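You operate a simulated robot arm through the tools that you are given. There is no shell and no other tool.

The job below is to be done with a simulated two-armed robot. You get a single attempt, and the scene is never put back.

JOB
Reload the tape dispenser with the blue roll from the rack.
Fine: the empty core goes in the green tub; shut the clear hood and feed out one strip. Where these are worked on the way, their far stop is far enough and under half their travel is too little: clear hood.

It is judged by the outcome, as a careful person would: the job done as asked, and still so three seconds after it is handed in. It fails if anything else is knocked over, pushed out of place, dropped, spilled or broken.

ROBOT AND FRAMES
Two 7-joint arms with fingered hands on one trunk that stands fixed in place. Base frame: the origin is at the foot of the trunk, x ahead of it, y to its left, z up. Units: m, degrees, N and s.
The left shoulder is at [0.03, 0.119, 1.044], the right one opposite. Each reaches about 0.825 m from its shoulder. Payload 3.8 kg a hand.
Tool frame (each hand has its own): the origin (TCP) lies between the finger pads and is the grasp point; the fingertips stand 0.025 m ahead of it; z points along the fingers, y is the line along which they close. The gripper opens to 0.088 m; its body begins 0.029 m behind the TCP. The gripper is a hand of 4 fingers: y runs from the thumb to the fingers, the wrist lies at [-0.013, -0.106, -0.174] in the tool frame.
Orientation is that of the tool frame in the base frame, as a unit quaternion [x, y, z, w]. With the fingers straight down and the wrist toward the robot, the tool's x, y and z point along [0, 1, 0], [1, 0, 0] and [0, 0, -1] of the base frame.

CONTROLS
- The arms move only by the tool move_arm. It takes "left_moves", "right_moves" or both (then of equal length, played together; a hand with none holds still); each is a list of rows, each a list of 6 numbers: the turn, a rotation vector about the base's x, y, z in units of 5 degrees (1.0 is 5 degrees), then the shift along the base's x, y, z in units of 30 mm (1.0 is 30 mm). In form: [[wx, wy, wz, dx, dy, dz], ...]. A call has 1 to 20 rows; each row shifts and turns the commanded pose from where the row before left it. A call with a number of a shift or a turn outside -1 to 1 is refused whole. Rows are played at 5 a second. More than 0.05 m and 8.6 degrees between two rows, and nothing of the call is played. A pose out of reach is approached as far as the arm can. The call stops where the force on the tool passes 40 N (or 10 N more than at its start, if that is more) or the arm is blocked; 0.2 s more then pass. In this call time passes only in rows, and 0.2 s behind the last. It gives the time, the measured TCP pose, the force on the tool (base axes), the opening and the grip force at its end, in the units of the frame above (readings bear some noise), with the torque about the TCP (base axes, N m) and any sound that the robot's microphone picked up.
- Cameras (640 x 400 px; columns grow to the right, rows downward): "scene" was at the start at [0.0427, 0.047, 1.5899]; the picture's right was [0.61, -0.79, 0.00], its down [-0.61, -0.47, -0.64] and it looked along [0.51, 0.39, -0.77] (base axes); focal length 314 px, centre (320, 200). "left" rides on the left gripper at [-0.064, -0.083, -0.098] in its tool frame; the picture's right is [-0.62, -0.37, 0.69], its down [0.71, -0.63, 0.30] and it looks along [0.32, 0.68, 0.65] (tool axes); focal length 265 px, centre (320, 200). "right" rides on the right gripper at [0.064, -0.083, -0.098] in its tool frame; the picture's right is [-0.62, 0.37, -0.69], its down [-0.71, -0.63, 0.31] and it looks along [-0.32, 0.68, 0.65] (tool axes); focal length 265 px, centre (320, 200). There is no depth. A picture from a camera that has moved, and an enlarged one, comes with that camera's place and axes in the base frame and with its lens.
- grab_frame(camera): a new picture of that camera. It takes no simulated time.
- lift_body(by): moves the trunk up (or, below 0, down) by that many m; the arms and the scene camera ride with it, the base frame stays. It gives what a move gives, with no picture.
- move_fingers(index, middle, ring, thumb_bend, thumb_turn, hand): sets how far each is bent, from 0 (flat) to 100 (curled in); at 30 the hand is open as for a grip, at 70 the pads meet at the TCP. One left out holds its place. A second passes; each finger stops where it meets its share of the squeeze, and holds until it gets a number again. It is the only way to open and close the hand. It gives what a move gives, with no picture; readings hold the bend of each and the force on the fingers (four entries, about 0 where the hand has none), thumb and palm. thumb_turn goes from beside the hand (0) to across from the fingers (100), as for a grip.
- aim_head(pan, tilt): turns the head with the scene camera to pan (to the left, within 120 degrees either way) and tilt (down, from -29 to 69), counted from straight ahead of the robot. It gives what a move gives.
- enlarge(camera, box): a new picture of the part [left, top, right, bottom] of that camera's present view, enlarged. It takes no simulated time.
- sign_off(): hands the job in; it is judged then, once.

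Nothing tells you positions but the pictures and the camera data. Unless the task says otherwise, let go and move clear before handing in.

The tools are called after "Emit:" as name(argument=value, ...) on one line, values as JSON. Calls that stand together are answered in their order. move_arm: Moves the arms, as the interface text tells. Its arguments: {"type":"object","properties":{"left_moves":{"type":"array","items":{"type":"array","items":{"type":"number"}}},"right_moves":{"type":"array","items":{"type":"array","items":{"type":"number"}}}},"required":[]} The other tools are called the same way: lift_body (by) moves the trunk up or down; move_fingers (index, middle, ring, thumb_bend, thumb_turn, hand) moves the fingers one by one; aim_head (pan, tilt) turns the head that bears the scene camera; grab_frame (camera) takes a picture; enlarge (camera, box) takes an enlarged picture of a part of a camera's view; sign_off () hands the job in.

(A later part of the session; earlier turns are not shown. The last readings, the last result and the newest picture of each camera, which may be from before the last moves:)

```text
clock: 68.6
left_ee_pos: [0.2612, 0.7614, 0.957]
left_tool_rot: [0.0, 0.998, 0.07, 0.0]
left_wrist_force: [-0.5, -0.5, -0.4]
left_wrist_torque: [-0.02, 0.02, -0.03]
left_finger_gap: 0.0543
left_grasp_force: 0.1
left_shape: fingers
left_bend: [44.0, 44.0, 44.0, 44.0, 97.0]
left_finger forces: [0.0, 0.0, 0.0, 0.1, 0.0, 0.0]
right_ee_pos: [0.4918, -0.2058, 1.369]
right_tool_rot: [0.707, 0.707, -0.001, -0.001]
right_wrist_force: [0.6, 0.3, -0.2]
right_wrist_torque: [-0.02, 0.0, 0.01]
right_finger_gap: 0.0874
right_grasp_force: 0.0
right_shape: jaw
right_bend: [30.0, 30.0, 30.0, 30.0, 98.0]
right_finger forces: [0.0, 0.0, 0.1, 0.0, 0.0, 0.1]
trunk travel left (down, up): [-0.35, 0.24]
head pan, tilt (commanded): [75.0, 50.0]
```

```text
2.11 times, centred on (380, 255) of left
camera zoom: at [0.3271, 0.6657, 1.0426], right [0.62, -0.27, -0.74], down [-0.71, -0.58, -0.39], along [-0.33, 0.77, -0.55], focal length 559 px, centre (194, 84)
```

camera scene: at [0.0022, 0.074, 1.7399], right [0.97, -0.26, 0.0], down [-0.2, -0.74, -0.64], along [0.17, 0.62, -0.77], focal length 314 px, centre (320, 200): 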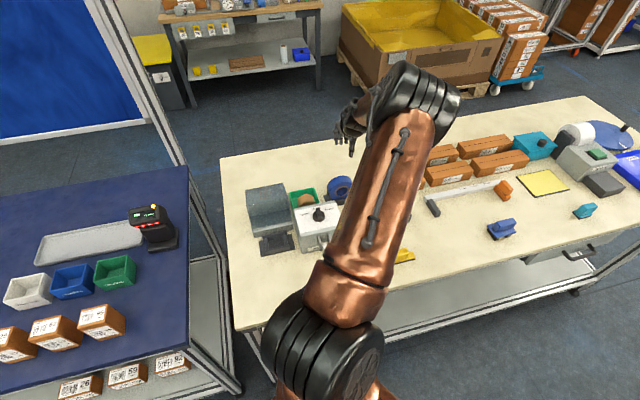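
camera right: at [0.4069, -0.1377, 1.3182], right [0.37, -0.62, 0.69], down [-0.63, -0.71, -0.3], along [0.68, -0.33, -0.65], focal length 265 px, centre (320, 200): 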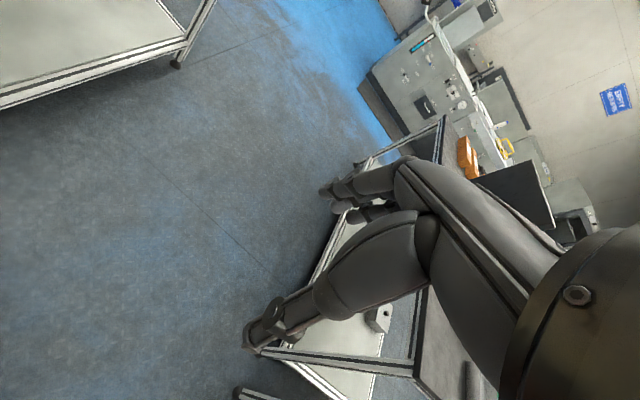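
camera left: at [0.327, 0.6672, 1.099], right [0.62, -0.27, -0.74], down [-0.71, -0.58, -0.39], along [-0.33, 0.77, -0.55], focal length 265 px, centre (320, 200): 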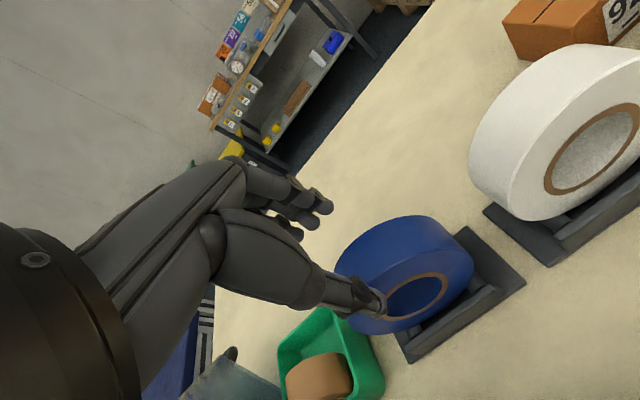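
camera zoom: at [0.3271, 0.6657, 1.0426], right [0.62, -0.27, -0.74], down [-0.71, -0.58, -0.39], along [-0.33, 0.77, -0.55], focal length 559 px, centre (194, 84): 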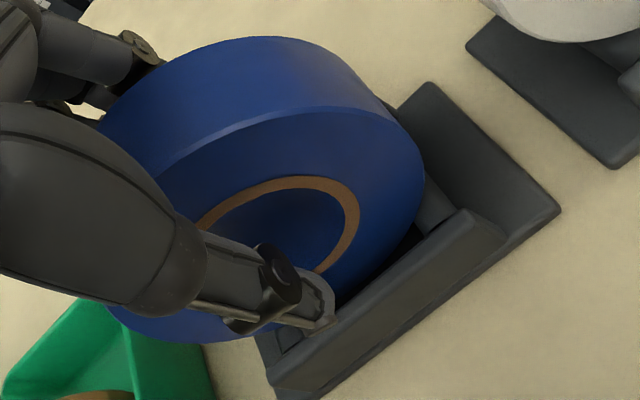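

Closing the hand on the roll.

Emit:
move_fingers(hand="left", index=66, middle=66, ring=66, thumb_bend=66)

Emit:
enlarge(camera="left", box=[260, 160, 500, 350])

```text
clock: 69.6
left_ee_pos: [0.2609, 0.7609, 0.9574]
left_tool_rot: [-0.001, 0.998, 0.069, 0.0]
left_wrist_force: [-2.4, 0.3, 1.9]
left_wrist_torque: [-0.01, 0.09, -0.04]
left_finger_gap: 0.0256
left_grasp_force: 8.4
left_shape: fingers
left_bend: [60.0, 62.0, 63.0, 56.0, 96.0]
left_finger forces: [3.6, 3.1, 2.2, 0.0, 8.1, 0.1]
right_ee_pos: [0.4911, -0.2047, 1.3695]
right_tool_rot: [0.707, 0.707, 0.0, 0.0]
right_wrist_force: [0.2, -0.5, 0.0]
right_wrist_torque: [0.0, 0.0, 0.0]
right_finger_gap: 0.0875
right_grasp_force: 0.0
right_shape: jaw
right_bend: [30.0, 30.0, 30.0, 30.0, 98.0]
right_finger forces: [0.0, 0.0, 0.0, 0.0, 0.0, 0.0]
trunk travel left (down, up): [-0.35, 0.24]
head pan, tilt (commanded): [75.0, 50.0]
```

```text
2.11 times, centred on (380, 255) of left
camera zoom: at [0.3264, 0.6658, 1.0432], right [0.62, -0.27, -0.74], down [-0.71, -0.58, -0.39], along [-0.33, 0.77, -0.55], focal length 559 px, centre (194, 84)
```

zoom: 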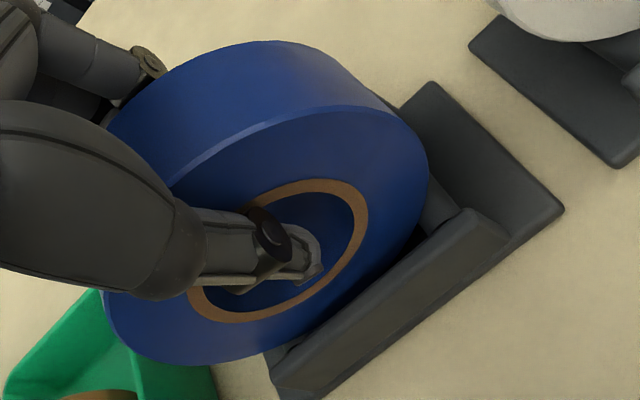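

Good contact on all pads. A little more squeeze, then lift slowly.

Emit:
move_fingers(hand="left", index=70, middle=70, ring=70, thumb_bend=69)

Emit:
move_arm(left_moves=[[0, 0, 0, 0, 0, 0.2], [0, 0, 0, 0, 0, 0.4], [0, 0, 0, 0, 0, 0.5], [0, 0, 0, 0, 0, 0.6]])

Emit:
grab_frame(camera="left")

```text
clock: 70.6
left_ee_pos: [0.2619, 0.7615, 0.9573]
left_tool_rot: [0.0, 0.998, 0.07, 0.0]
left_wrist_force: [-3.4, 1.1, 4.9]
left_wrist_torque: [0.05, 0.09, -0.08]
left_finger_gap: 0.025
left_grasp_force: 11.7
left_shape: fingers
left_bend: [62.0, 65.0, 66.0, 55.0, 96.0]
left_finger forces: [5.1, 4.5, 3.2, 0.1, 10.7, 0.0]
right_ee_pos: [0.4915, -0.2031, 1.3686]
right_tool_rot: [0.707, 0.707, 0.001, 0.0]
right_wrist_force: [0.1, 0.6, 0.0]
right_wrist_torque: [0.01, 0.01, 0.01]
right_finger_gap: 0.0876
right_grasp_force: 0.1
right_shape: jaw
right_bend: [30.0, 30.0, 30.0, 30.0, 98.0]
right_finger forces: [0.1, 0.0, 0.0, 0.1, 0.1, 0.0]
trunk travel left (down, up): [-0.35, 0.24]
head pan, tilt (commanded): [75.0, 50.0]
```

```text
clock: 71.6
left_ee_pos: [0.2618, 0.7617, 1.009]
left_tool_rot: [-0.001, 0.998, 0.07, 0.001]
left_wrist_force: [0.7, 0.3, -0.2]
left_wrist_torque: [0.03, -0.01, -0.01]
left_finger_gap: 0.0251
left_grasp_force: 10.4
left_shape: fingers
left_bend: [62.0, 65.0, 67.0, 56.0, 95.0]
left_finger forces: [5.0, 3.7, 1.9, 0.0, 10.7, 0.0]
right_ee_pos: [0.4917, -0.205, 1.3678]
right_tool_rot: [0.707, 0.707, 0.001, -0.001]
right_wrist_force: [0.2, -0.2, 0.5]
right_wrist_torque: [-0.03, -0.04, 0.01]
right_finger_gap: 0.0878
right_grasp_force: 0.0
right_shape: jaw
right_bend: [30.0, 30.0, 30.0, 30.0, 98.0]
right_finger forces: [0.0, 0.0, 0.0, 0.1, 0.0, 0.1]
trunk travel left (down, up): [-0.35, 0.24]
head pan, tilt (commanded): [75.0, 50.0]
```

```text
taken
camera left: at [0.3263, 0.6654, 1.0945], right [0.62, -0.27, -0.74], down [-0.71, -0.58, -0.39], along [-0.32, 0.77, -0.55], focal length 265 px, centre (320, 200)
```

left: 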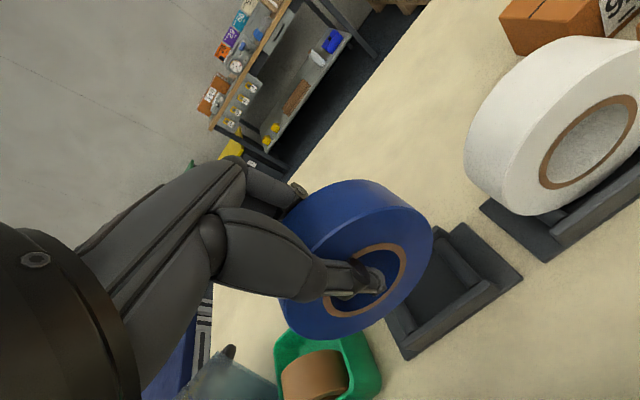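

The roll is lifted cleanly. I'll raise it above everything and carry it over the dispenser's cradle.

Emit:
move_arm(left_moves=[[0, 0, 0, 0, 0, 0.9], [0, 0, 0, 0, 0, 0.9], [0, 0, 0, 0, 0, 0.9], [0, 0, 0, 0, 0, 0.9], [0, 0, 0, 0, 0, 0.9], [0, 0, 0, 0, 0, 0.9], [0, 0, 0, -0.94, -0.51, 0], [0, 0, 0, -0.94, -0.51, 0], [0, 0, 0, -0.94, -0.51, 0], [0, 0, 0, -0.94, -0.51, 0], [0, 0, 0, -0.94, -0.51, 0], [0, 0, 0, -0.94, -0.51, 0], [0, 0, 0, -0.94, -0.51, 0], [0, 0, 0, -0.94, -0.51, 0], [0, 0, 0, -0.94, -0.51, 0]])

Emit:
grab_frame(camera="left")

Emit:
grab_frame(camera="scene")

```text
clock: 74.8
left_ee_pos: [0.0062, 0.6231, 1.1691]
left_tool_rot: [0.0, 0.998, 0.07, -0.001]
left_wrist_force: [-0.8, 0.1, -0.6]
left_wrist_torque: [0.01, 0.01, 0.02]
left_finger_gap: 0.025
left_grasp_force: 10.0
left_shape: fingers
left_bend: [62.0, 66.0, 67.0, 56.0, 95.0]
left_finger forces: [4.9, 3.5, 1.8, 0.0, 10.2, 0.0]
right_ee_pos: [0.4899, -0.2039, 1.3684]
right_tool_rot: [0.707, 0.707, 0.0, 0.001]
right_wrist_force: [0.4, 0.9, -0.3]
right_wrist_torque: [0.01, -0.04, 0.01]
right_finger_gap: 0.0873
right_grasp_force: 0.2
right_shape: jaw
right_bend: [30.0, 30.0, 30.0, 30.0, 98.0]
right_finger forces: [0.1, 0.0, 0.0, 0.0, 0.1, 0.1]
trunk travel left (down, up): [-0.35, 0.24]
head pan, tilt (commanded): [75.0, 50.0]
```

```text
taken
camera left: at [0.0712, 0.5272, 1.2559], right [0.62, -0.27, -0.74], down [-0.71, -0.58, -0.39], along [-0.32, 0.77, -0.55], focal length 265 px, centre (320, 200)
```

left: 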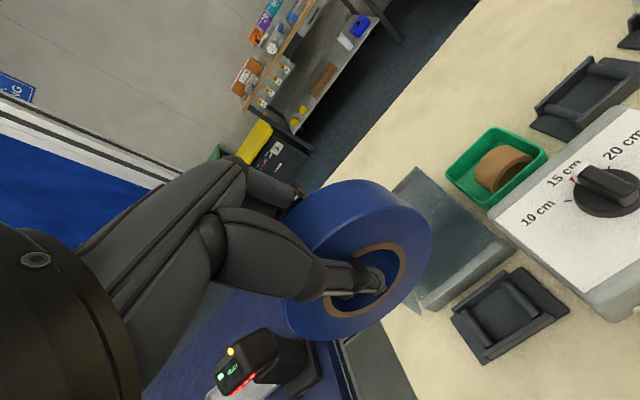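

```text
taken
camera scene: at [0.0003, 0.0744, 1.7399], right [0.97, -0.26, 0.0], down [-0.2, -0.74, -0.64], along [0.17, 0.62, -0.77], focal length 314 px, centre (320, 200)
```

scene: 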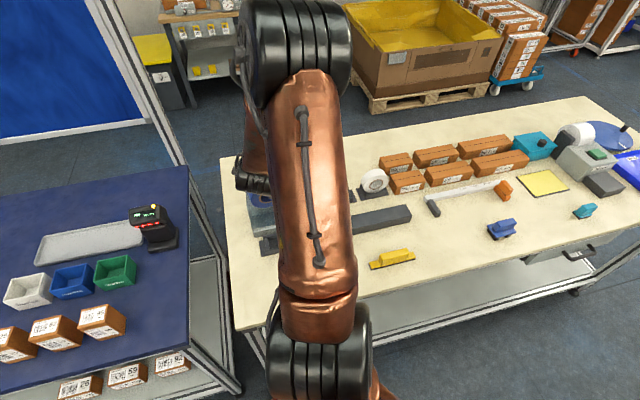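

I can use the image of the rack cradle from when I lifted the roll as the reference for aligning with this cradle. Descending to about the same height above it.

Emit:
move_arm(left_moves=[[0, 0, 0, 0, 0, -0.9], [0, 0, 0, 0, 0, -0.9], [0, 0, 0, 0, 0, -0.9], [0, 0, 0, 0, 0, -0.9], [0, 0, 0, 0, 0, -0.9]])

Emit:
grab_frame(camera="left")

```text
clock: 76.0
left_ee_pos: [0.0067, 0.6254, 1.0329]
left_tool_rot: [0.0, 0.998, 0.07, 0.001]
left_wrist_force: [0.1, -0.1, -0.9]
left_wrist_torque: [0.02, -0.01, 0.01]
left_finger_gap: 0.0247
left_grasp_force: 10.8
left_shape: fingers
left_bend: [62.0, 66.0, 67.0, 56.0, 95.0]
left_finger forces: [4.9, 3.5, 1.7, 0.0, 10.2, 0.0]
right_ee_pos: [0.4913, -0.2032, 1.3683]
right_tool_rot: [0.707, 0.707, 0.0, 0.0]
right_wrist_force: [0.3, 0.0, 0.6]
right_wrist_torque: [0.01, -0.02, 0.01]
right_finger_gap: 0.0878
right_grasp_force: 0.0
right_shape: jaw
right_bend: [30.0, 30.0, 30.0, 30.0, 98.0]
right_finger forces: [0.0, 0.1, 0.0, 0.0, 0.0, 0.1]
trunk travel left (down, up): [-0.35, 0.24]
head pan, tilt (commanded): [75.0, 50.0]
```

```text
taken
camera left: at [0.0725, 0.5298, 1.1188], right [0.62, -0.27, -0.74], down [-0.71, -0.58, -0.39], along [-0.32, 0.77, -0.55], focal length 265 px, centre (320, 200)
```

left: 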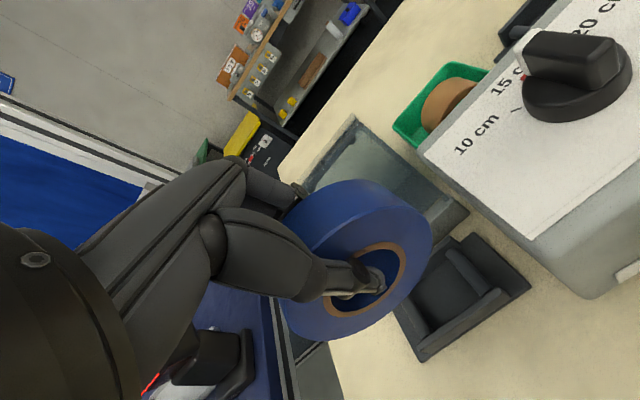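

Emit:
move_arm(left_moves=[[0, 0, 0, 0, 0, -0.4], [0, 0, 0, 0, 0, -0.4]])

Emit:
grab_frame(camera="left")

Emit:
enlarge(camera="left", box=[380, 190, 560, 370])

```text
clock: 76.6
left_ee_pos: [0.0078, 0.6277, 1.0094]
left_tool_rot: [0.0, 0.998, 0.068, 0.0]
left_wrist_force: [0.3, 0.5, -1.4]
left_wrist_torque: [-0.02, -0.01, -0.04]
left_finger_gap: 0.0254
left_grasp_force: 9.8
left_shape: fingers
left_bend: [62.0, 66.0, 67.0, 56.0, 95.0]
left_finger forces: [4.8, 3.5, 1.9, 0.0, 10.2, 0.0]
right_ee_pos: [0.4921, -0.2038, 1.3682]
right_tool_rot: [0.707, 0.707, 0.0, 0.0]
right_wrist_force: [-0.3, -0.6, 0.0]
right_wrist_torque: [-0.06, 0.03, 0.01]
right_finger_gap: 0.0877
right_grasp_force: 0.0
right_shape: jaw
right_bend: [30.0, 30.0, 30.0, 30.0, 98.0]
right_finger forces: [0.1, 0.1, 0.0, 0.1, 0.0, 0.0]
trunk travel left (down, up): [-0.35, 0.24]
head pan, tilt (commanded): [75.0, 50.0]
```

```text
taken
camera left: at [0.0735, 0.531, 1.0956], right [0.62, -0.27, -0.74], down [-0.71, -0.58, -0.39], along [-0.33, 0.77, -0.55], focal length 265 px, centre (320, 200)
```

left: 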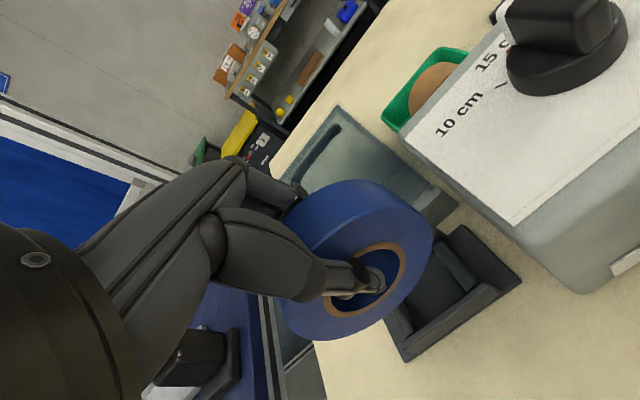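

```text
2.22 times, centred on (470, 280) of left
camera zoom: at [0.0735, 0.531, 1.0956], right [0.62, -0.27, -0.74], down [-0.71, -0.58, -0.39], along [-0.33, 0.77, -0.55], focal length 590 px, centre (-13, 22)
```

zoom: 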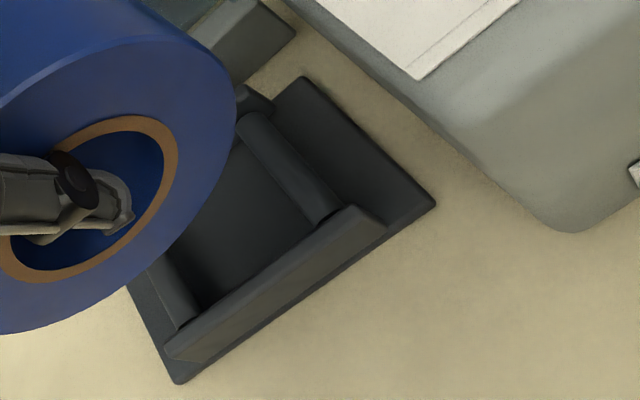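

The cradle's image matches the reference within ~2 mm. Lowering the roll into the cradle slowly.

Emit:
move_arm(left_moves=[[0, 0, 0, -0.03, -0.05, -0.4], [0, 0, 0, 0, 0, -0.4], [0, 0, 0, 0, 0, -0.3], [0, 0, 0, 0, 0, -0.2]])

Emit:
enlarge(camera="left", box=[260, 160, 500, 350])

```text
clock: 77.6
left_ee_pos: [0.0074, 0.6244, 0.9707]
left_tool_rot: [0.001, 0.998, 0.069, 0.0]
left_wrist_force: [0.4, -0.2, -1.4]
left_wrist_torque: [0.01, -0.02, 0.04]
left_finger_gap: 0.0248
left_grasp_force: 10.1
left_shape: fingers
left_bend: [62.0, 66.0, 67.0, 56.0, 95.0]
left_finger forces: [4.9, 3.6, 1.8, 0.0, 10.3, 0.1]
right_ee_pos: [0.4922, -0.204, 1.3695]
right_tool_rot: [0.707, 0.707, 0.0, 0.0]
right_wrist_force: [-0.2, -1.2, 0.4]
right_wrist_torque: [0.02, 0.02, 0.01]
right_finger_gap: 0.0876
right_grasp_force: 0.1
right_shape: jaw
right_bend: [30.0, 30.0, 30.0, 30.0, 98.0]
right_finger forces: [0.0, 0.0, 0.0, 0.0, 0.1, 0.0]
trunk travel left (down, up): [-0.35, 0.24]
head pan, tilt (commanded): [75.0, 50.0]
```

```text
2.11 times, centred on (380, 255) of left
camera zoom: at [0.0722, 0.5279, 1.0569], right [0.62, -0.27, -0.74], down [-0.71, -0.58, -0.39], along [-0.32, 0.77, -0.55], focal length 559 px, centre (194, 84)
```

zoom: 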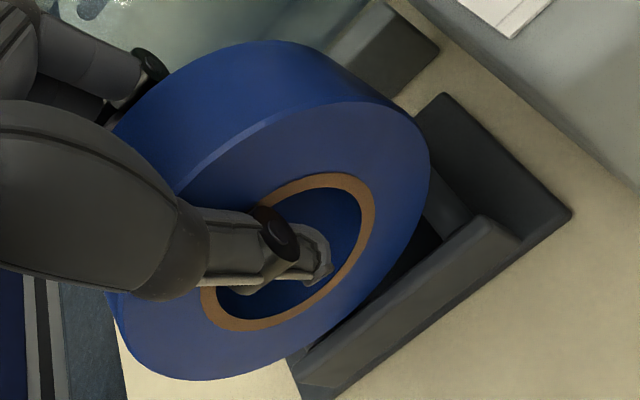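

The roll is going in between the walls. Lowering the last ~14 mm while watching force.

Emit:
move_arm(left_moves=[[0, 0, 0, 0, 0, -0.15], [0, 0, 0, 0, 0, -0.15], [0, 0, 0, 0, 0, -0.1]])

Emit:
enlarge(camera="left", box=[260, 160, 500, 350])

```text
clock: 78.4
left_ee_pos: [0.006, 0.6248, 0.9597]
left_tool_rot: [0.0, 0.998, 0.07, 0.0]
left_wrist_force: [0.9, 5.1, 1.2]
left_wrist_torque: [0.24, 0.06, -0.11]
left_finger_gap: 0.0249
left_grasp_force: 11.9
left_shape: fingers
left_bend: [62.0, 65.0, 66.0, 56.0, 96.0]
left_finger forces: [5.7, 5.1, 3.7, 0.0, 10.0, 0.0]
right_ee_pos: [0.4907, -0.2038, 1.3693]
right_tool_rot: [0.707, 0.708, 0.0, 0.0]
right_wrist_force: [0.2, 0.0, 0.9]
right_wrist_torque: [0.01, 0.0, -0.01]
right_finger_gap: 0.0876
right_grasp_force: 0.0
right_shape: jaw
right_bend: [30.0, 30.0, 30.0, 30.0, 98.0]
right_finger forces: [0.0, 0.0, 0.0, 0.0, 0.0, 0.0]
trunk travel left (down, up): [-0.35, 0.24]
head pan, tilt (commanded): [75.0, 50.0]
```

```text
2.11 times, centred on (380, 255) of left
camera zoom: at [0.0714, 0.5283, 1.0457], right [0.62, -0.27, -0.74], down [-0.71, -0.58, -0.39], along [-0.32, 0.77, -0.55], focal length 559 px, centre (194, 84)
```

zoom: 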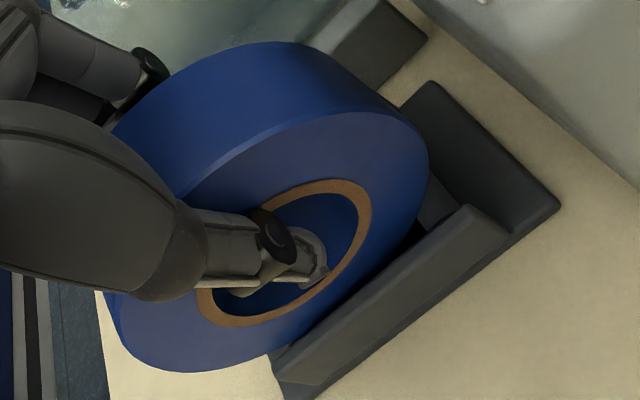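

The roll's lower edge is lightly touching the front wall (5 N in +y). Nudging back 2 mm and lowering the rest.

Emit:
move_arm(left_moves=[[0, 0, 0, 0.03, 0.07, 0], [0, 0, 0, 0, 0, -0.06], [0, 0, 0, 0, 0, -0.06]])

Emit:
enlarge(camera="left", box=[260, 160, 500, 350])

```text
clock: 79.2
left_ee_pos: [0.006, 0.6264, 0.9573]
left_tool_rot: [-0.001, 0.998, 0.07, -0.001]
left_wrist_force: [-2.6, 1.9, 8.0]
left_wrist_torque: [0.02, 0.02, -0.15]
left_finger_gap: 0.0247
left_grasp_force: 12.4
left_shape: fingers
left_bend: [62.0, 65.0, 66.0, 56.0, 96.0]
left_finger forces: [5.3, 4.8, 3.5, 0.1, 10.7, 0.0]
right_ee_pos: [0.4907, -0.204, 1.3681]
right_tool_rot: [0.707, 0.707, 0.001, 0.0]
right_wrist_force: [0.4, 0.6, -0.1]
right_wrist_torque: [-0.01, 0.03, 0.04]
right_finger_gap: 0.0878
right_grasp_force: 0.0
right_shape: jaw
right_bend: [30.0, 30.0, 30.0, 30.0, 98.0]
right_finger forces: [0.1, 0.0, 0.0, 0.1, 0.0, 0.0]
trunk travel left (down, up): [-0.35, 0.24]
head pan, tilt (commanded): [75.0, 50.0]
```

```text
2.11 times, centred on (380, 255) of left
camera zoom: at [0.0711, 0.5303, 1.0428], right [0.62, -0.27, -0.74], down [-0.71, -0.58, -0.39], along [-0.33, 0.77, -0.55], focal length 559 px, centre (194, 84)
```

zoom: 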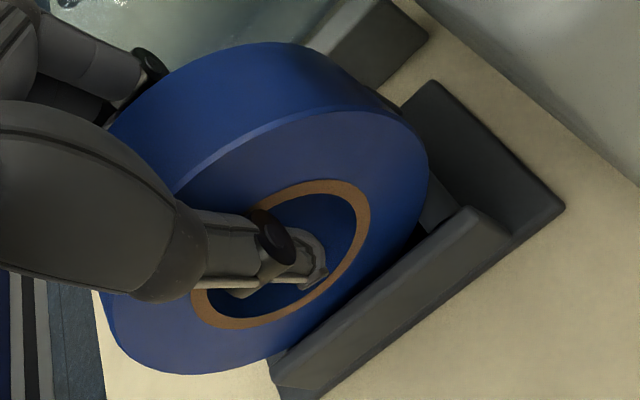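

The roll is seated on the rollers (8 N upward at the same height as in the rack). Releasing and backing straight up.

Emit:
move_fingers(hand="left", index=46, middle=46, ring=46, thumb_bend=44)

Emit:
enlarge(camera="left", box=[260, 160, 500, 350])

Emit:
move_arm(left_moves=[[0, 0, 0, 0, 0, 0.2], [0, 0, 0, 0, 0, 0.5], [0, 0, 0, 0, 0, 0.8]])

Emit:
grab_frame(camera="left")

```text
clock: 80.2
left_ee_pos: [0.0065, 0.6262, 0.9567]
left_tool_rot: [0.0, 0.998, 0.07, 0.0]
left_wrist_force: [0.7, -0.5, 0.3]
left_wrist_torque: [0.03, -0.01, -0.01]
left_finger_gap: 0.0522
left_grasp_force: 0.0
left_shape: fingers
left_bend: [46.0, 46.0, 46.0, 44.0, 97.0]
left_finger forces: [0.0, 0.0, 0.1, 0.0, 0.0, 0.0]
right_ee_pos: [0.4918, -0.2031, 1.369]
right_tool_rot: [0.708, 0.706, 0.0, 0.0]
right_wrist_force: [0.2, 0.3, -0.6]
right_wrist_torque: [0.02, -0.03, 0.0]
right_finger_gap: 0.0875
right_grasp_force: 0.1
right_shape: jaw
right_bend: [30.0, 30.0, 30.0, 30.0, 98.0]
right_finger forces: [0.1, 0.1, 0.0, 0.1, 0.0, 0.0]
trunk travel left (down, up): [-0.35, 0.24]
head pan, tilt (commanded): [75.0, 50.0]
```

```text
2.11 times, centred on (380, 255) of left
camera zoom: at [0.0722, 0.5302, 1.0422], right [0.62, -0.27, -0.74], down [-0.71, -0.58, -0.39], along [-0.33, 0.77, -0.55], focal length 559 px, centre (194, 84)
```

zoom: 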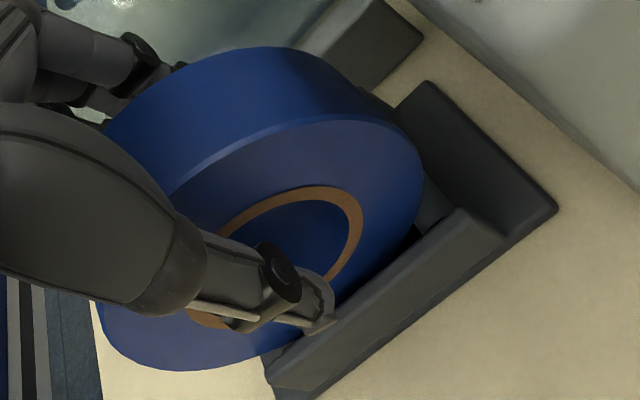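

```text
clock: 81.0
left_ee_pos: [0.0073, 0.6245, 1.0036]
left_tool_rot: [0.0, 0.998, 0.069, 0.001]
left_wrist_force: [0.3, -0.2, -0.5]
left_wrist_torque: [0.03, 0.0, 0.01]
left_finger_gap: 0.0522
left_grasp_force: 0.2
left_shape: fingers
left_bend: [46.0, 46.0, 46.0, 44.0, 97.0]
left_finger forces: [0.0, 0.0, 0.1, 0.0, 0.1, 0.1]
right_ee_pos: [0.4916, -0.2046, 1.3678]
right_tool_rot: [0.707, 0.707, 0.001, 0.0]
right_wrist_force: [0.6, 0.4, 0.1]
right_wrist_torque: [0.01, -0.05, 0.04]
right_finger_gap: 0.0874
right_grasp_force: 0.0
right_shape: jaw
right_bend: [30.0, 30.0, 30.0, 30.0, 98.0]
right_finger forces: [0.0, 0.0, 0.0, 0.1, 0.1, 0.0]
trunk travel left (down, up): [-0.35, 0.24]
head pan, tilt (commanded): [75.0, 50.0]
```

```text
taken
camera left: at [0.0728, 0.5281, 1.0891], right [0.62, -0.27, -0.74], down [-0.71, -0.58, -0.39], along [-0.32, 0.77, -0.55], focal length 265 px, centre (320, 200)
```

left: 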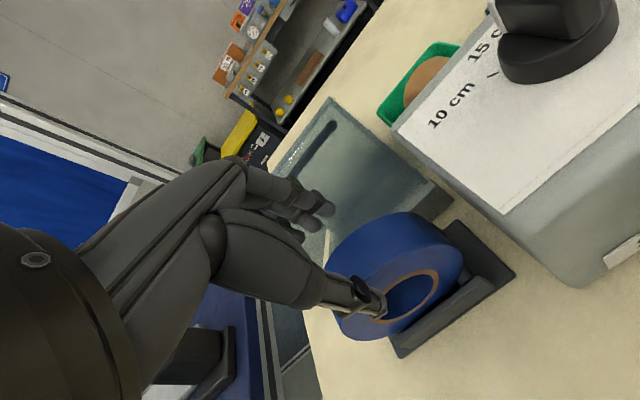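

The blue roll sits upright on its rollers in the dispenser. Next I'll raise the hand and look at the open hood to plan closing it.

Emit:
move_arm(left_moves=[[0, 0, 0, 0, 0, 0.9], [0, 0, 0, 0, 0, 0.9], [0, 0, 0, 0, 0, 0.9], [0, 0, 0, 0, 0, 0.9], [0, 0, 0, 0, 0, 0.9], [0, 0, 0, 0, 0, 0.9], [0, 0, 0, 1, 0, 0.3], [0, 0, 0, 1, 0, 0.3], [0, 0, 0, 1, 0, 0.3], [0, 0, 0, 1, 0, 0.3], [0, 0, 0, 1, 0, 0.3], [0, 0, 0, 1, 0.5, 0.3], [0, 0, 0, 1, 0.5, 0.3], [0, 0, 0, 1, 0.5, 0.3]])

Emit:
grab_frame(camera="scene")

Emit:
grab_frame(camera="left")

```text
clock: 84.0
left_ee_pos: [0.2491, 0.6713, 1.2354]
left_tool_rot: [0.001, 0.998, 0.069, 0.0]
left_wrist_force: [0.0, -1.0, -0.1]
left_wrist_torque: [0.0, 0.02, 0.01]
left_finger_gap: 0.0523
left_grasp_force: 0.1
left_shape: fingers
left_bend: [46.0, 46.0, 46.0, 44.0, 97.0]
left_finger forces: [0.0, 0.1, 0.0, 0.0, 0.0, 0.1]
right_ee_pos: [0.4947, -0.2051, 1.3684]
right_tool_rot: [0.707, 0.707, -0.001, -0.002]
right_wrist_force: [0.5, 0.3, 0.4]
right_wrist_torque: [-0.02, 0.01, -0.04]
right_finger_gap: 0.0877
right_grasp_force: 0.0
right_shape: jaw
right_bend: [30.0, 30.0, 30.0, 30.0, 98.0]
right_finger forces: [0.0, 0.0, 0.0, 0.1, 0.1, 0.0]
trunk travel left (down, up): [-0.35, 0.24]
head pan, tilt (commanded): [75.0, 50.0]
```

```text
taken
camera scene: at [0.0051, 0.0738, 1.7399], right [0.97, -0.26, 0.0], down [-0.2, -0.74, -0.64], along [0.16, 0.62, -0.77], focal length 314 px, centre (320, 200)
```

scene: 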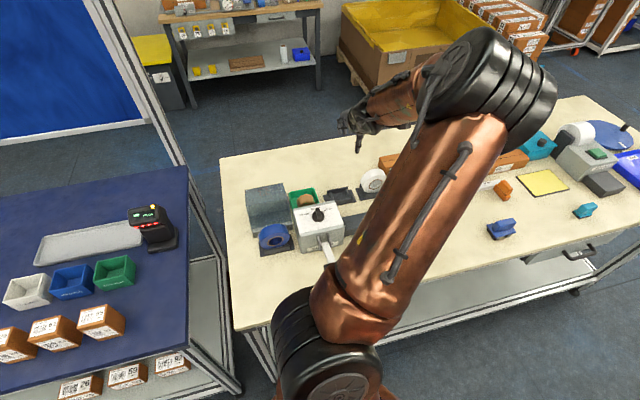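

```text
taken
camera left: at [0.3155, 0.5748, 1.3198], right [0.62, -0.27, -0.74], down [-0.72, -0.58, -0.39], along [-0.32, 0.77, -0.55], focal length 265 px, centre (320, 200)
```

left: 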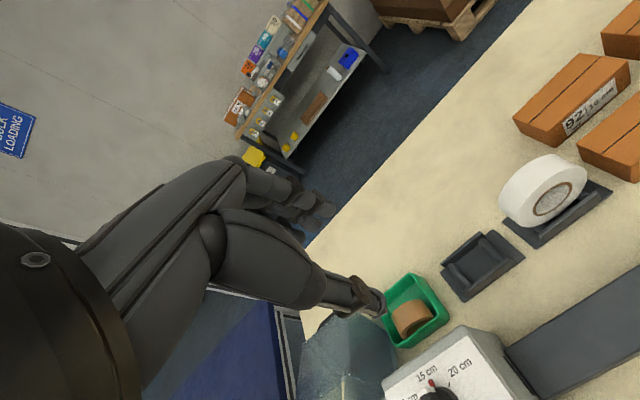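

Emit:
enlarge(camera="scene", box=[225, 170, 350, 270])

Emit:
enlarge(camera="scene", box=[238, 176, 302, 236])

```text
4.00 times, centred on (288, 220) of scene
camera zoom: at [0.0051, 0.0738, 1.7399], right [0.97, -0.26, 0.0], down [-0.2, -0.74, -0.64], along [0.16, 0.62, -0.77], focal length 1256 px, centre (450, 120)
```

zoom: 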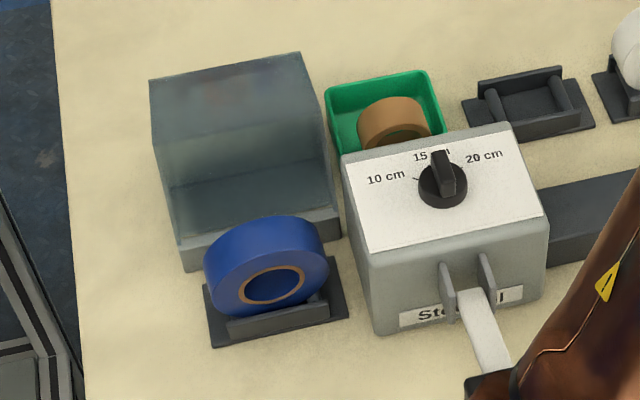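

```text
6.67 times, centred on (270, 206) of scene
camera zoom: at [0.0051, 0.0738, 1.7399], right [0.97, -0.26, 0.0], down [-0.2, -0.74, -0.64], along [0.16, 0.62, -0.77], focal length 2093 px, centre (653, 160)
```

zoom: 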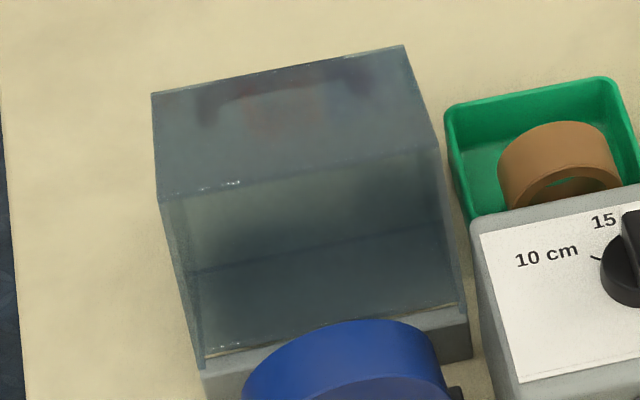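

The hood rests at its far stop (~110°), with the handle low behind it. I'll move the left hand above the handle to measure it from close up.

Emit:
move_arm(left_moves=[[-0.3, 0, 0, -0.85, 0.62, -0.2], [-0.3, 0, 0, -0.85, 0.62, -0.2], [-0.3, 0, 0, -0.85, 0.62, -0.3], [-0.3, 0, 0, -0.85, 0.62, -0.4], [-0.3, 0, 0, -0.85, 0.62, -0.4], [-0.3, 0, 0, -0.85, 0.62, -0.5], [-0.3, 0, 0, -0.85, 0.62, -0.5], [-0.3, 0, 0, -0.85, 0.62, -0.5], [-0.3, 0, 0, -0.85, 0.62, -0.5]])

Emit:
grab_frame(camera="left")

Emit:
enlarge(camera="left", box=[340, 180, 640, 400])

```text
clock: 86.0
left_ee_pos: [0.0166, 0.8397, 1.1287]
left_tool_rot: [-0.001, 0.999, -0.049, 0.0]
left_wrist_force: [0.2, -0.2, -0.4]
left_wrist_torque: [-0.03, 0.02, -0.03]
left_finger_gap: 0.0524
left_grasp_force: 0.0
left_shape: fingers
left_bend: [46.0, 46.0, 46.0, 44.0, 97.0]
left_finger forces: [0.0, 0.0, 0.0, 0.0, 0.0, 0.0]
right_ee_pos: [0.4904, -0.2031, 1.3692]
right_tool_rot: [0.707, 0.707, 0.001, 0.001]
right_wrist_force: [0.2, 0.7, 0.1]
right_wrist_torque: [-0.01, -0.02, 0.02]
right_finger_gap: 0.0874
right_grasp_force: 0.1
right_shape: jaw
right_bend: [30.0, 30.0, 30.0, 30.0, 98.0]
right_finger forces: [0.0, 0.1, 0.0, 0.0, 0.1, 0.1]
trunk travel left (down, up): [-0.35, 0.24]
head pan, tilt (commanded): [75.0, 50.0]
```

```text
taken
camera left: at [0.0824, 0.7666, 1.2343], right [0.62, -0.43, -0.65], down [-0.71, -0.66, -0.24], along [-0.32, 0.62, -0.72], focal length 265 px, centre (320, 200)
```

left: 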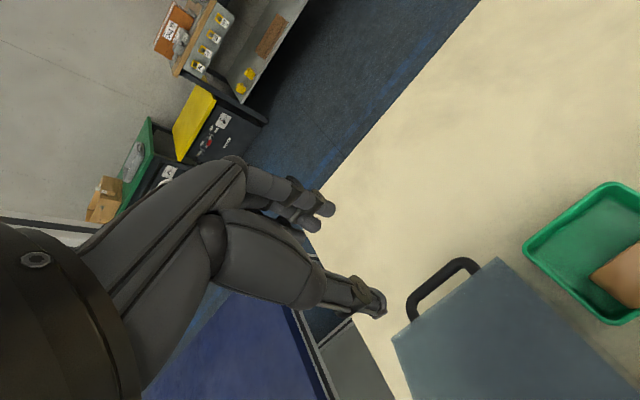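

```text
1.82 times, centred on (490, 290) of left
camera zoom: at [0.0824, 0.7666, 1.2343], right [0.62, -0.43, -0.65], down [-0.71, -0.66, -0.24], along [-0.32, 0.62, -0.72], focal length 483 px, centre (11, 36)
```

zoom: 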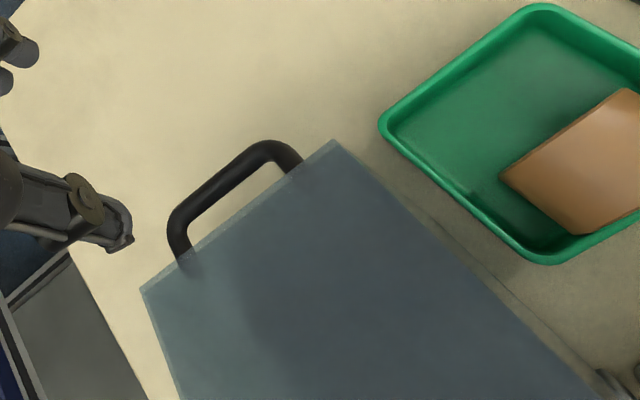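

The handle bar now lies at about y=0.833, z=0.925 (hood at ~114°, hinge ≈ (0.68, 0.90)). I'll open the fingers, keep the thumb partly bent, and come down along the handle with the hand tilted back ~110° so the thumb slips between bar and hood.

Emit:
move_fingers(hand="left", index=36, middle=36, ring=36, thumb_bend=60)

Emit:
move_arm(left_moves=[[-0.5, 0, 0, -0.05, 0.1, -0.6], [-0.5, 0, 0, -0.05, 0.1, -0.6], [-0.5, 0, 0, -0.05, 0.1, -0.6], [-0.5, 0, 0, -0.05, 0.1, -0.6], [-0.5, 0, 0, -0.05, 0.1, -0.6], [-0.5, 0, 0, -0.05, 0, -0.6], [-0.3, 0, 0, -0.05, 0, -0.6]])

Emit:
grab_frame(camera="left")

Emit:
grab_frame(camera="scene")

```text
clock: 87.0
left_ee_pos: [0.0181, 0.8395, 1.1296]
left_tool_rot: [0.0, 0.999, -0.049, 0.001]
left_wrist_force: [-0.2, 0.4, 0.0]
left_wrist_torque: [-0.01, -0.02, 0.0]
left_finger_gap: 0.0462
left_grasp_force: 0.3
left_shape: fingers
left_bend: [36.0, 36.0, 36.0, 60.0, 97.0]
left_finger forces: [0.0, 0.0, 0.0, 0.1, 0.0, 0.1]
right_ee_pos: [0.4914, -0.2046, 1.3683]
right_tool_rot: [0.708, 0.707, 0.0, 0.001]
right_wrist_force: [-0.4, -0.2, 0.0]
right_wrist_torque: [-0.02, -0.05, 0.01]
right_finger_gap: 0.0876
right_grasp_force: 0.1
right_shape: jaw
right_bend: [30.0, 30.0, 30.0, 30.0, 98.0]
right_finger forces: [0.0, 0.0, 0.1, 0.1, 0.0, 0.0]
trunk travel left (down, up): [-0.35, 0.24]
head pan, tilt (commanded): [75.0, 50.0]
```

```text
clock: 88.6
left_ee_pos: [0.0196, 0.812, 1.0048]
left_tool_rot: [0.0, 0.982, -0.191, 0.0]
left_wrist_force: [0.5, -0.1, 1.0]
left_wrist_torque: [0.01, 0.02, 0.01]
left_finger_gap: 0.0464
left_grasp_force: 0.0
left_shape: fingers
left_bend: [36.0, 36.0, 36.0, 60.0, 97.0]
left_finger forces: [0.0, 0.0, 0.0, 0.0, 0.1, 0.1]
left hand out of reach, approached as far as the arm can: row 4, 5, 6, 7
right_ee_pos: [0.491, -0.2044, 1.3691]
right_tool_rot: [0.707, 0.707, 0.0, 0.0]
right_wrist_force: [0.4, 0.7, -0.5]
right_wrist_torque: [0.01, 0.02, -0.02]
right_finger_gap: 0.0875
right_grasp_force: 0.1
right_shape: jaw
right_bend: [30.0, 30.0, 30.0, 30.0, 98.0]
right_finger forces: [0.1, 0.1, 0.1, 0.0, 0.0, 0.0]
trunk travel left (down, up): [-0.35, 0.24]
head pan, tilt (commanded): [75.0, 50.0]
```

```text
taken
camera left: at [0.0842, 0.7715, 1.1265], right [0.62, -0.6, -0.5], down [-0.71, -0.7, -0.04], along [-0.33, 0.39, -0.86], focal length 265 px, centre (320, 200)
```

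left: 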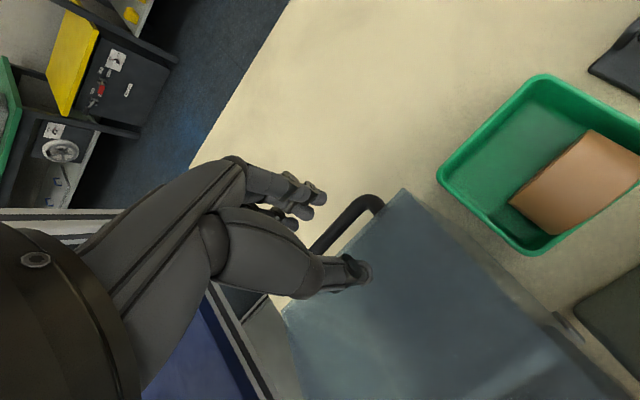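

```text
taken
camera scene: at [0.0015, 0.0748, 1.7399], right [0.97, -0.26, 0.0], down [-0.2, -0.74, -0.64], along [0.17, 0.62, -0.77], focal length 314 px, centre (320, 200)
```

scene: 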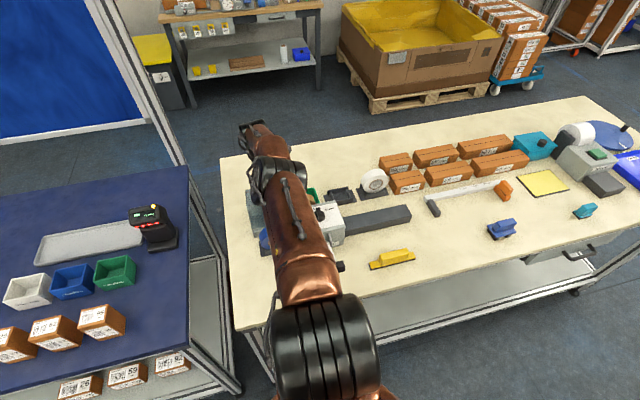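

The arm is at its reach limit at this tilt. I'll reduce the tilt to ~103°, which brings the far grip within reach, and line up just behind the hood's edge.

Emit:
move_fingers(hand="left", thumb_bend=66)

Emit:
move_arm(left_moves=[[0.6, 0, 0, 0, -0.1, 0.2], [0.6, 0, 0, 0, -0.25, 0.1], [0.6, 0, 0, 0, -0.3, -0.1]])

Emit:
grab_frame(camera="left")

```text
clock: 89.6
left_ee_pos: [0.0182, 0.8119, 1.0049]
left_tool_rot: [0.0, 0.982, -0.19, 0.0]
left_wrist_force: [-0.2, 0.7, 0.7]
left_wrist_torque: [0.01, 0.01, 0.04]
left_finger_gap: 0.0399
left_grasp_force: 0.1
left_shape: fingers
left_bend: [36.0, 36.0, 36.0, 66.0, 97.0]
left_finger forces: [0.1, 0.1, 0.1, 0.1, 0.0, 0.0]
right_ee_pos: [0.4917, -0.2051, 1.3685]
right_tool_rot: [0.707, 0.707, 0.0, 0.0]
right_wrist_force: [-0.6, 0.0, 0.5]
right_wrist_torque: [0.0, 0.01, -0.01]
right_finger_gap: 0.0877
right_grasp_force: 0.2
right_shape: jaw
right_bend: [30.0, 30.0, 30.0, 30.0, 98.0]
right_finger forces: [0.0, 0.0, 0.1, 0.0, 0.0, 0.1]
trunk travel left (down, up): [-0.35, 0.24]
head pan, tilt (commanded): [75.0, 50.0]
```

```text
clock: 90.4
left_ee_pos: [0.0192, 0.7926, 1.0097]
left_tool_rot: [0.0, 0.994, -0.113, 0.0]
left_wrist_force: [0.8, -0.5, -0.1]
left_wrist_torque: [-0.02, 0.01, -0.02]
left_finger_gap: 0.0399
left_grasp_force: 0.1
left_shape: fingers
left_bend: [36.0, 36.0, 36.0, 66.0, 97.0]
left_finger forces: [0.0, 0.0, 0.0, 0.1, 0.0, 0.0]
right_ee_pos: [0.4913, -0.2046, 1.3688]
right_tool_rot: [0.707, 0.707, 0.0, 0.0]
right_wrist_force: [0.2, -0.2, 1.2]
right_wrist_torque: [0.02, 0.01, -0.01]
right_finger_gap: 0.0879
right_grasp_force: 0.1
right_shape: jaw
right_bend: [30.0, 30.0, 30.0, 30.0, 98.0]
right_finger forces: [0.0, 0.0, 0.0, 0.0, 0.0, 0.0]
trunk travel left (down, up): [-0.35, 0.24]
head pan, tilt (commanded): [75.0, 50.0]
```

```text
taken
camera left: at [0.0837, 0.7334, 1.1248], right [0.62, -0.51, -0.59], down [-0.71, -0.68, -0.15], along [-0.32, 0.52, -0.79], focal length 265 px, centre (320, 200)
```

left: 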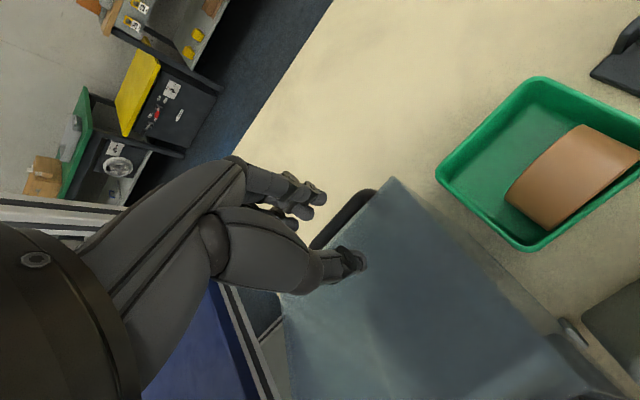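

Emit:
move_arm(left_moves=[[0, 0, 0, -0.2, 0.7, 0], [0, 0, 0, -0.2, 0.7, -0.3]])

Emit:
grab_frame(camera="left")

```text
clock: 91.0
left_ee_pos: [0.0052, 0.8348, 1.0009]
left_tool_rot: [0.001, 0.993, -0.114, -0.001]
left_wrist_force: [0.3, -0.6, -0.3]
left_wrist_torque: [-0.03, 0.0, -0.01]
left_finger_gap: 0.0401
left_grasp_force: 0.0
left_shape: fingers
left_bend: [36.0, 36.0, 36.0, 66.0, 97.0]
left_finger forces: [0.0, 0.0, 0.1, 0.0, 0.0, 0.1]
right_ee_pos: [0.4915, -0.2021, 1.3692]
right_tool_rot: [0.707, 0.707, 0.0, -0.001]
right_wrist_force: [0.3, 1.0, 0.2]
right_wrist_torque: [0.01, 0.01, -0.02]
right_finger_gap: 0.0875
right_grasp_force: 0.1
right_shape: jaw
right_bend: [30.0, 30.0, 30.0, 30.0, 98.0]
right_finger forces: [0.0, 0.0, 0.0, 0.0, 0.0, 0.0]
trunk travel left (down, up): [-0.35, 0.24]
head pan, tilt (commanded): [75.0, 50.0]
```

```text
taken
camera left: at [0.0709, 0.7768, 1.1145], right [0.62, -0.52, -0.59], down [-0.71, -0.68, -0.15], along [-0.32, 0.52, -0.79], focal length 265 px, centre (320, 200)
```

left: 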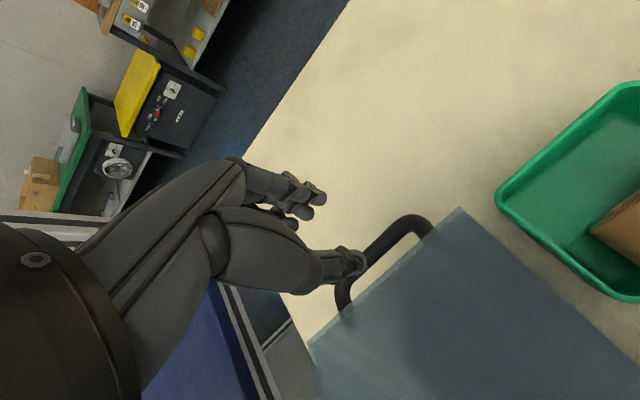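

Emit:
enlarge(camera="left", box=[270, 170, 500, 340])

```text
2.35 times, centred on (385, 255) of left
camera zoom: at [0.0709, 0.7768, 1.1145], right [0.62, -0.52, -0.59], down [-0.71, -0.68, -0.15], along [-0.32, 0.52, -0.79], focal length 624 px, centre (167, 71)
```

zoom: 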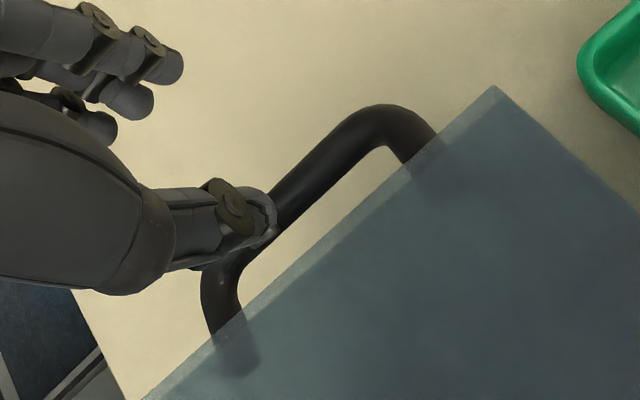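

The bar measures at y≈0.831, z≈0.926 again. Descending along the fingers' direction so it passes between thumb and fingers.

Emit:
move_arm(left_moves=[[0, 0, 0, 0, -0.05, -0.4], [0, 0, 0, 0, -0.08, -0.4], [0, 0, 0, 0, -0.1, -0.4], [0, 0, 0, 0, -0.1, -0.4]])

Emit:
enlarge(camera="left", box=[270, 170, 500, 340])

```text
clock: 92.0
left_ee_pos: [0.0062, 0.8282, 0.9583]
left_tool_rot: [0.0, 0.994, -0.108, 0.0]
left_wrist_force: [0.1, 14.1, 15.3]
left_wrist_torque: [-0.38, -0.04, 0.08]
left_finger_gap: 0.0303
left_grasp_force: 13.3
left_shape: fingers
left_bend: [36.0, 36.0, 36.0, 71.0, 98.0]
left_finger forces: [0.0, 0.1, 0.0, 0.0, 26.0, 0.1]
right_ee_pos: [0.4906, -0.2041, 1.3683]
right_tool_rot: [0.707, 0.707, 0.0, 0.0]
right_wrist_force: [0.1, 0.4, 0.6]
right_wrist_torque: [0.0, 0.0, 0.01]
right_finger_gap: 0.0875
right_grasp_force: 0.1
right_shape: jaw
right_bend: [30.0, 30.0, 30.0, 30.0, 98.0]
right_finger forces: [0.0, 0.0, 0.0, 0.1, 0.0, 0.1]
trunk travel left (down, up): [-0.35, 0.24]
head pan, tilt (commanded): [75.0, 50.0]
```

```text
2.35 times, centred on (385, 255) of left
camera zoom: at [0.0715, 0.7681, 1.0714], right [0.62, -0.51, -0.6], down [-0.71, -0.68, -0.16], along [-0.33, 0.53, -0.79], focal length 624 px, centre (167, 71)
```

zoom: 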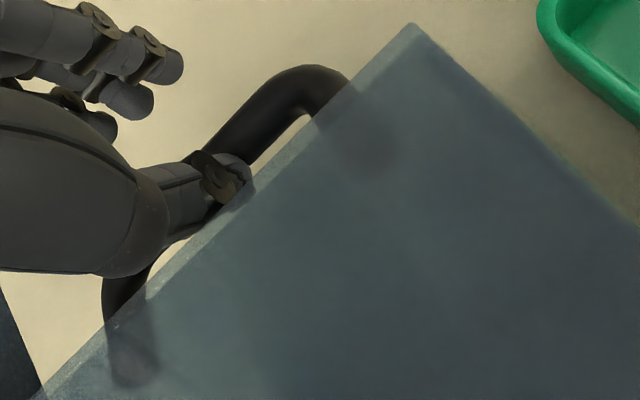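

The thumb tip is catching on the hood's edge (26 N). I'll back up, shift ~12 mm farther back, and descend again.

Emit:
move_arm(left_moves=[[0, 0, 0, 0, 0.1, 0.3], [0, 0, 0, 0, 0.2, 0.4], [0, 0, 0, 0, 0.3, 0.2]])

Emit:
enlarge(camera="left", box=[270, 170, 500, 340])

```text
clock: 92.8
left_ee_pos: [0.0084, 0.8342, 0.9814]
left_tool_rot: [0.0, 0.993, -0.115, 0.0]
left_wrist_force: [0.4, -0.5, 0.8]
left_wrist_torque: [-0.03, 0.0, 0.0]
left_finger_gap: 0.0392
left_grasp_force: 0.0
left_shape: fingers
left_bend: [36.0, 36.0, 36.0, 66.0, 98.0]
left_finger forces: [0.1, 0.1, 0.1, 0.0, 0.1, 0.1]
left hand out of reach, approached as far as the arm can: row 3
right_ee_pos: [0.4916, -0.2048, 1.3684]
right_tool_rot: [0.707, 0.707, 0.001, 0.0]
right_wrist_force: [0.3, -0.4, 0.1]
right_wrist_torque: [0.0, -0.02, -0.04]
right_finger_gap: 0.0878
right_grasp_force: 0.1
right_shape: jaw
right_bend: [30.0, 30.0, 30.0, 30.0, 98.0]
right_finger forces: [0.1, 0.0, 0.0, 0.0, 0.1, 0.1]
trunk travel left (down, up): [-0.35, 0.24]
head pan, tilt (commanded): [75.0, 50.0]
```

```text
2.35 times, centred on (385, 255) of left
camera zoom: at [0.0739, 0.776, 1.0958], right [0.62, -0.52, -0.59], down [-0.71, -0.68, -0.15], along [-0.33, 0.52, -0.79], focal length 624 px, centre (167, 71)
```

zoom: 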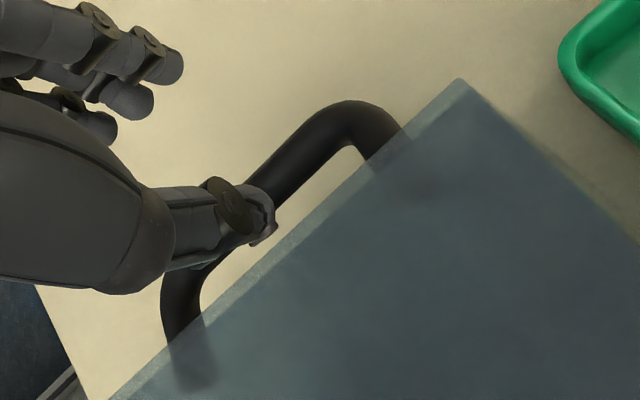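

I'm ~4 mm short of clearing the edge and at the reach limit, so I'll bend the thumb slightly more to compensate, then descend exactly along the finger direction.

Emit:
move_fingers(hand="left", thumb_bend=71)

Emit:
move_arm(left_moves=[[0, 0, 0, 0, -0.05, -0.25], [0, 0, 0, 0, -0.06, -0.25]])

Emit:
enlarge(camera="left", box=[270, 170, 500, 340])

```text
clock: 93.8
left_ee_pos: [0.0096, 0.8363, 0.9818]
left_tool_rot: [0.0, 0.994, -0.113, 0.0]
left_wrist_force: [-0.6, 0.0, 0.2]
left_wrist_torque: [0.0, 0.0, 0.02]
left_finger_gap: 0.0341
left_grasp_force: 0.0
left_shape: fingers
left_bend: [36.0, 36.0, 36.0, 71.0, 98.0]
left_finger forces: [0.0, 0.0, 0.0, 0.0, 0.1, 0.1]
right_ee_pos: [0.492, -0.2044, 1.3682]
right_tool_rot: [0.707, 0.707, 0.001, 0.001]
right_wrist_force: [0.5, -0.1, 0.0]
right_wrist_torque: [-0.01, 0.02, 0.01]
right_finger_gap: 0.0876
right_grasp_force: 0.0
right_shape: jaw
right_bend: [30.0, 30.0, 30.0, 30.0, 98.0]
right_finger forces: [0.0, 0.0, 0.0, 0.0, 0.0, 0.1]
trunk travel left (down, up): [-0.35, 0.24]
head pan, tilt (commanded): [75.0, 50.0]
```

```text
clock: 94.4
left_ee_pos: [0.0077, 0.8312, 0.9656]
left_tool_rot: [0.0, 0.994, -0.113, -0.002]
left_wrist_force: [-0.4, -0.2, 0.1]
left_wrist_torque: [0.0, -0.03, 0.02]
left_finger_gap: 0.034
left_grasp_force: 0.0
left_shape: fingers
left_bend: [36.0, 36.0, 36.0, 71.0, 98.0]
left_finger forces: [0.0, 0.0, 0.0, 0.0, 0.1, 0.0]
right_ee_pos: [0.4914, -0.2035, 1.3688]
right_tool_rot: [0.707, 0.707, 0.0, 0.0]
right_wrist_force: [-0.1, -0.3, 0.1]
right_wrist_torque: [0.01, -0.02, -0.02]
right_finger_gap: 0.0875
right_grasp_force: 0.0
right_shape: jaw
right_bend: [30.0, 30.0, 30.0, 30.0, 98.0]
right_finger forces: [0.0, 0.0, 0.0, 0.1, 0.0, 0.0]
trunk travel left (down, up): [-0.35, 0.24]
head pan, tilt (commanded): [75.0, 50.0]
```

```text
2.35 times, centred on (385, 255) of left
camera zoom: at [0.0735, 0.773, 1.0804], right [0.62, -0.51, -0.59], down [-0.71, -0.68, -0.15], along [-0.33, 0.52, -0.79], focal length 624 px, centre (167, 71)
```

zoom: 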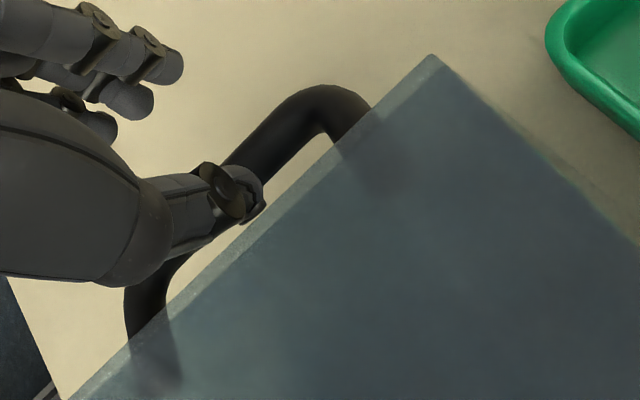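

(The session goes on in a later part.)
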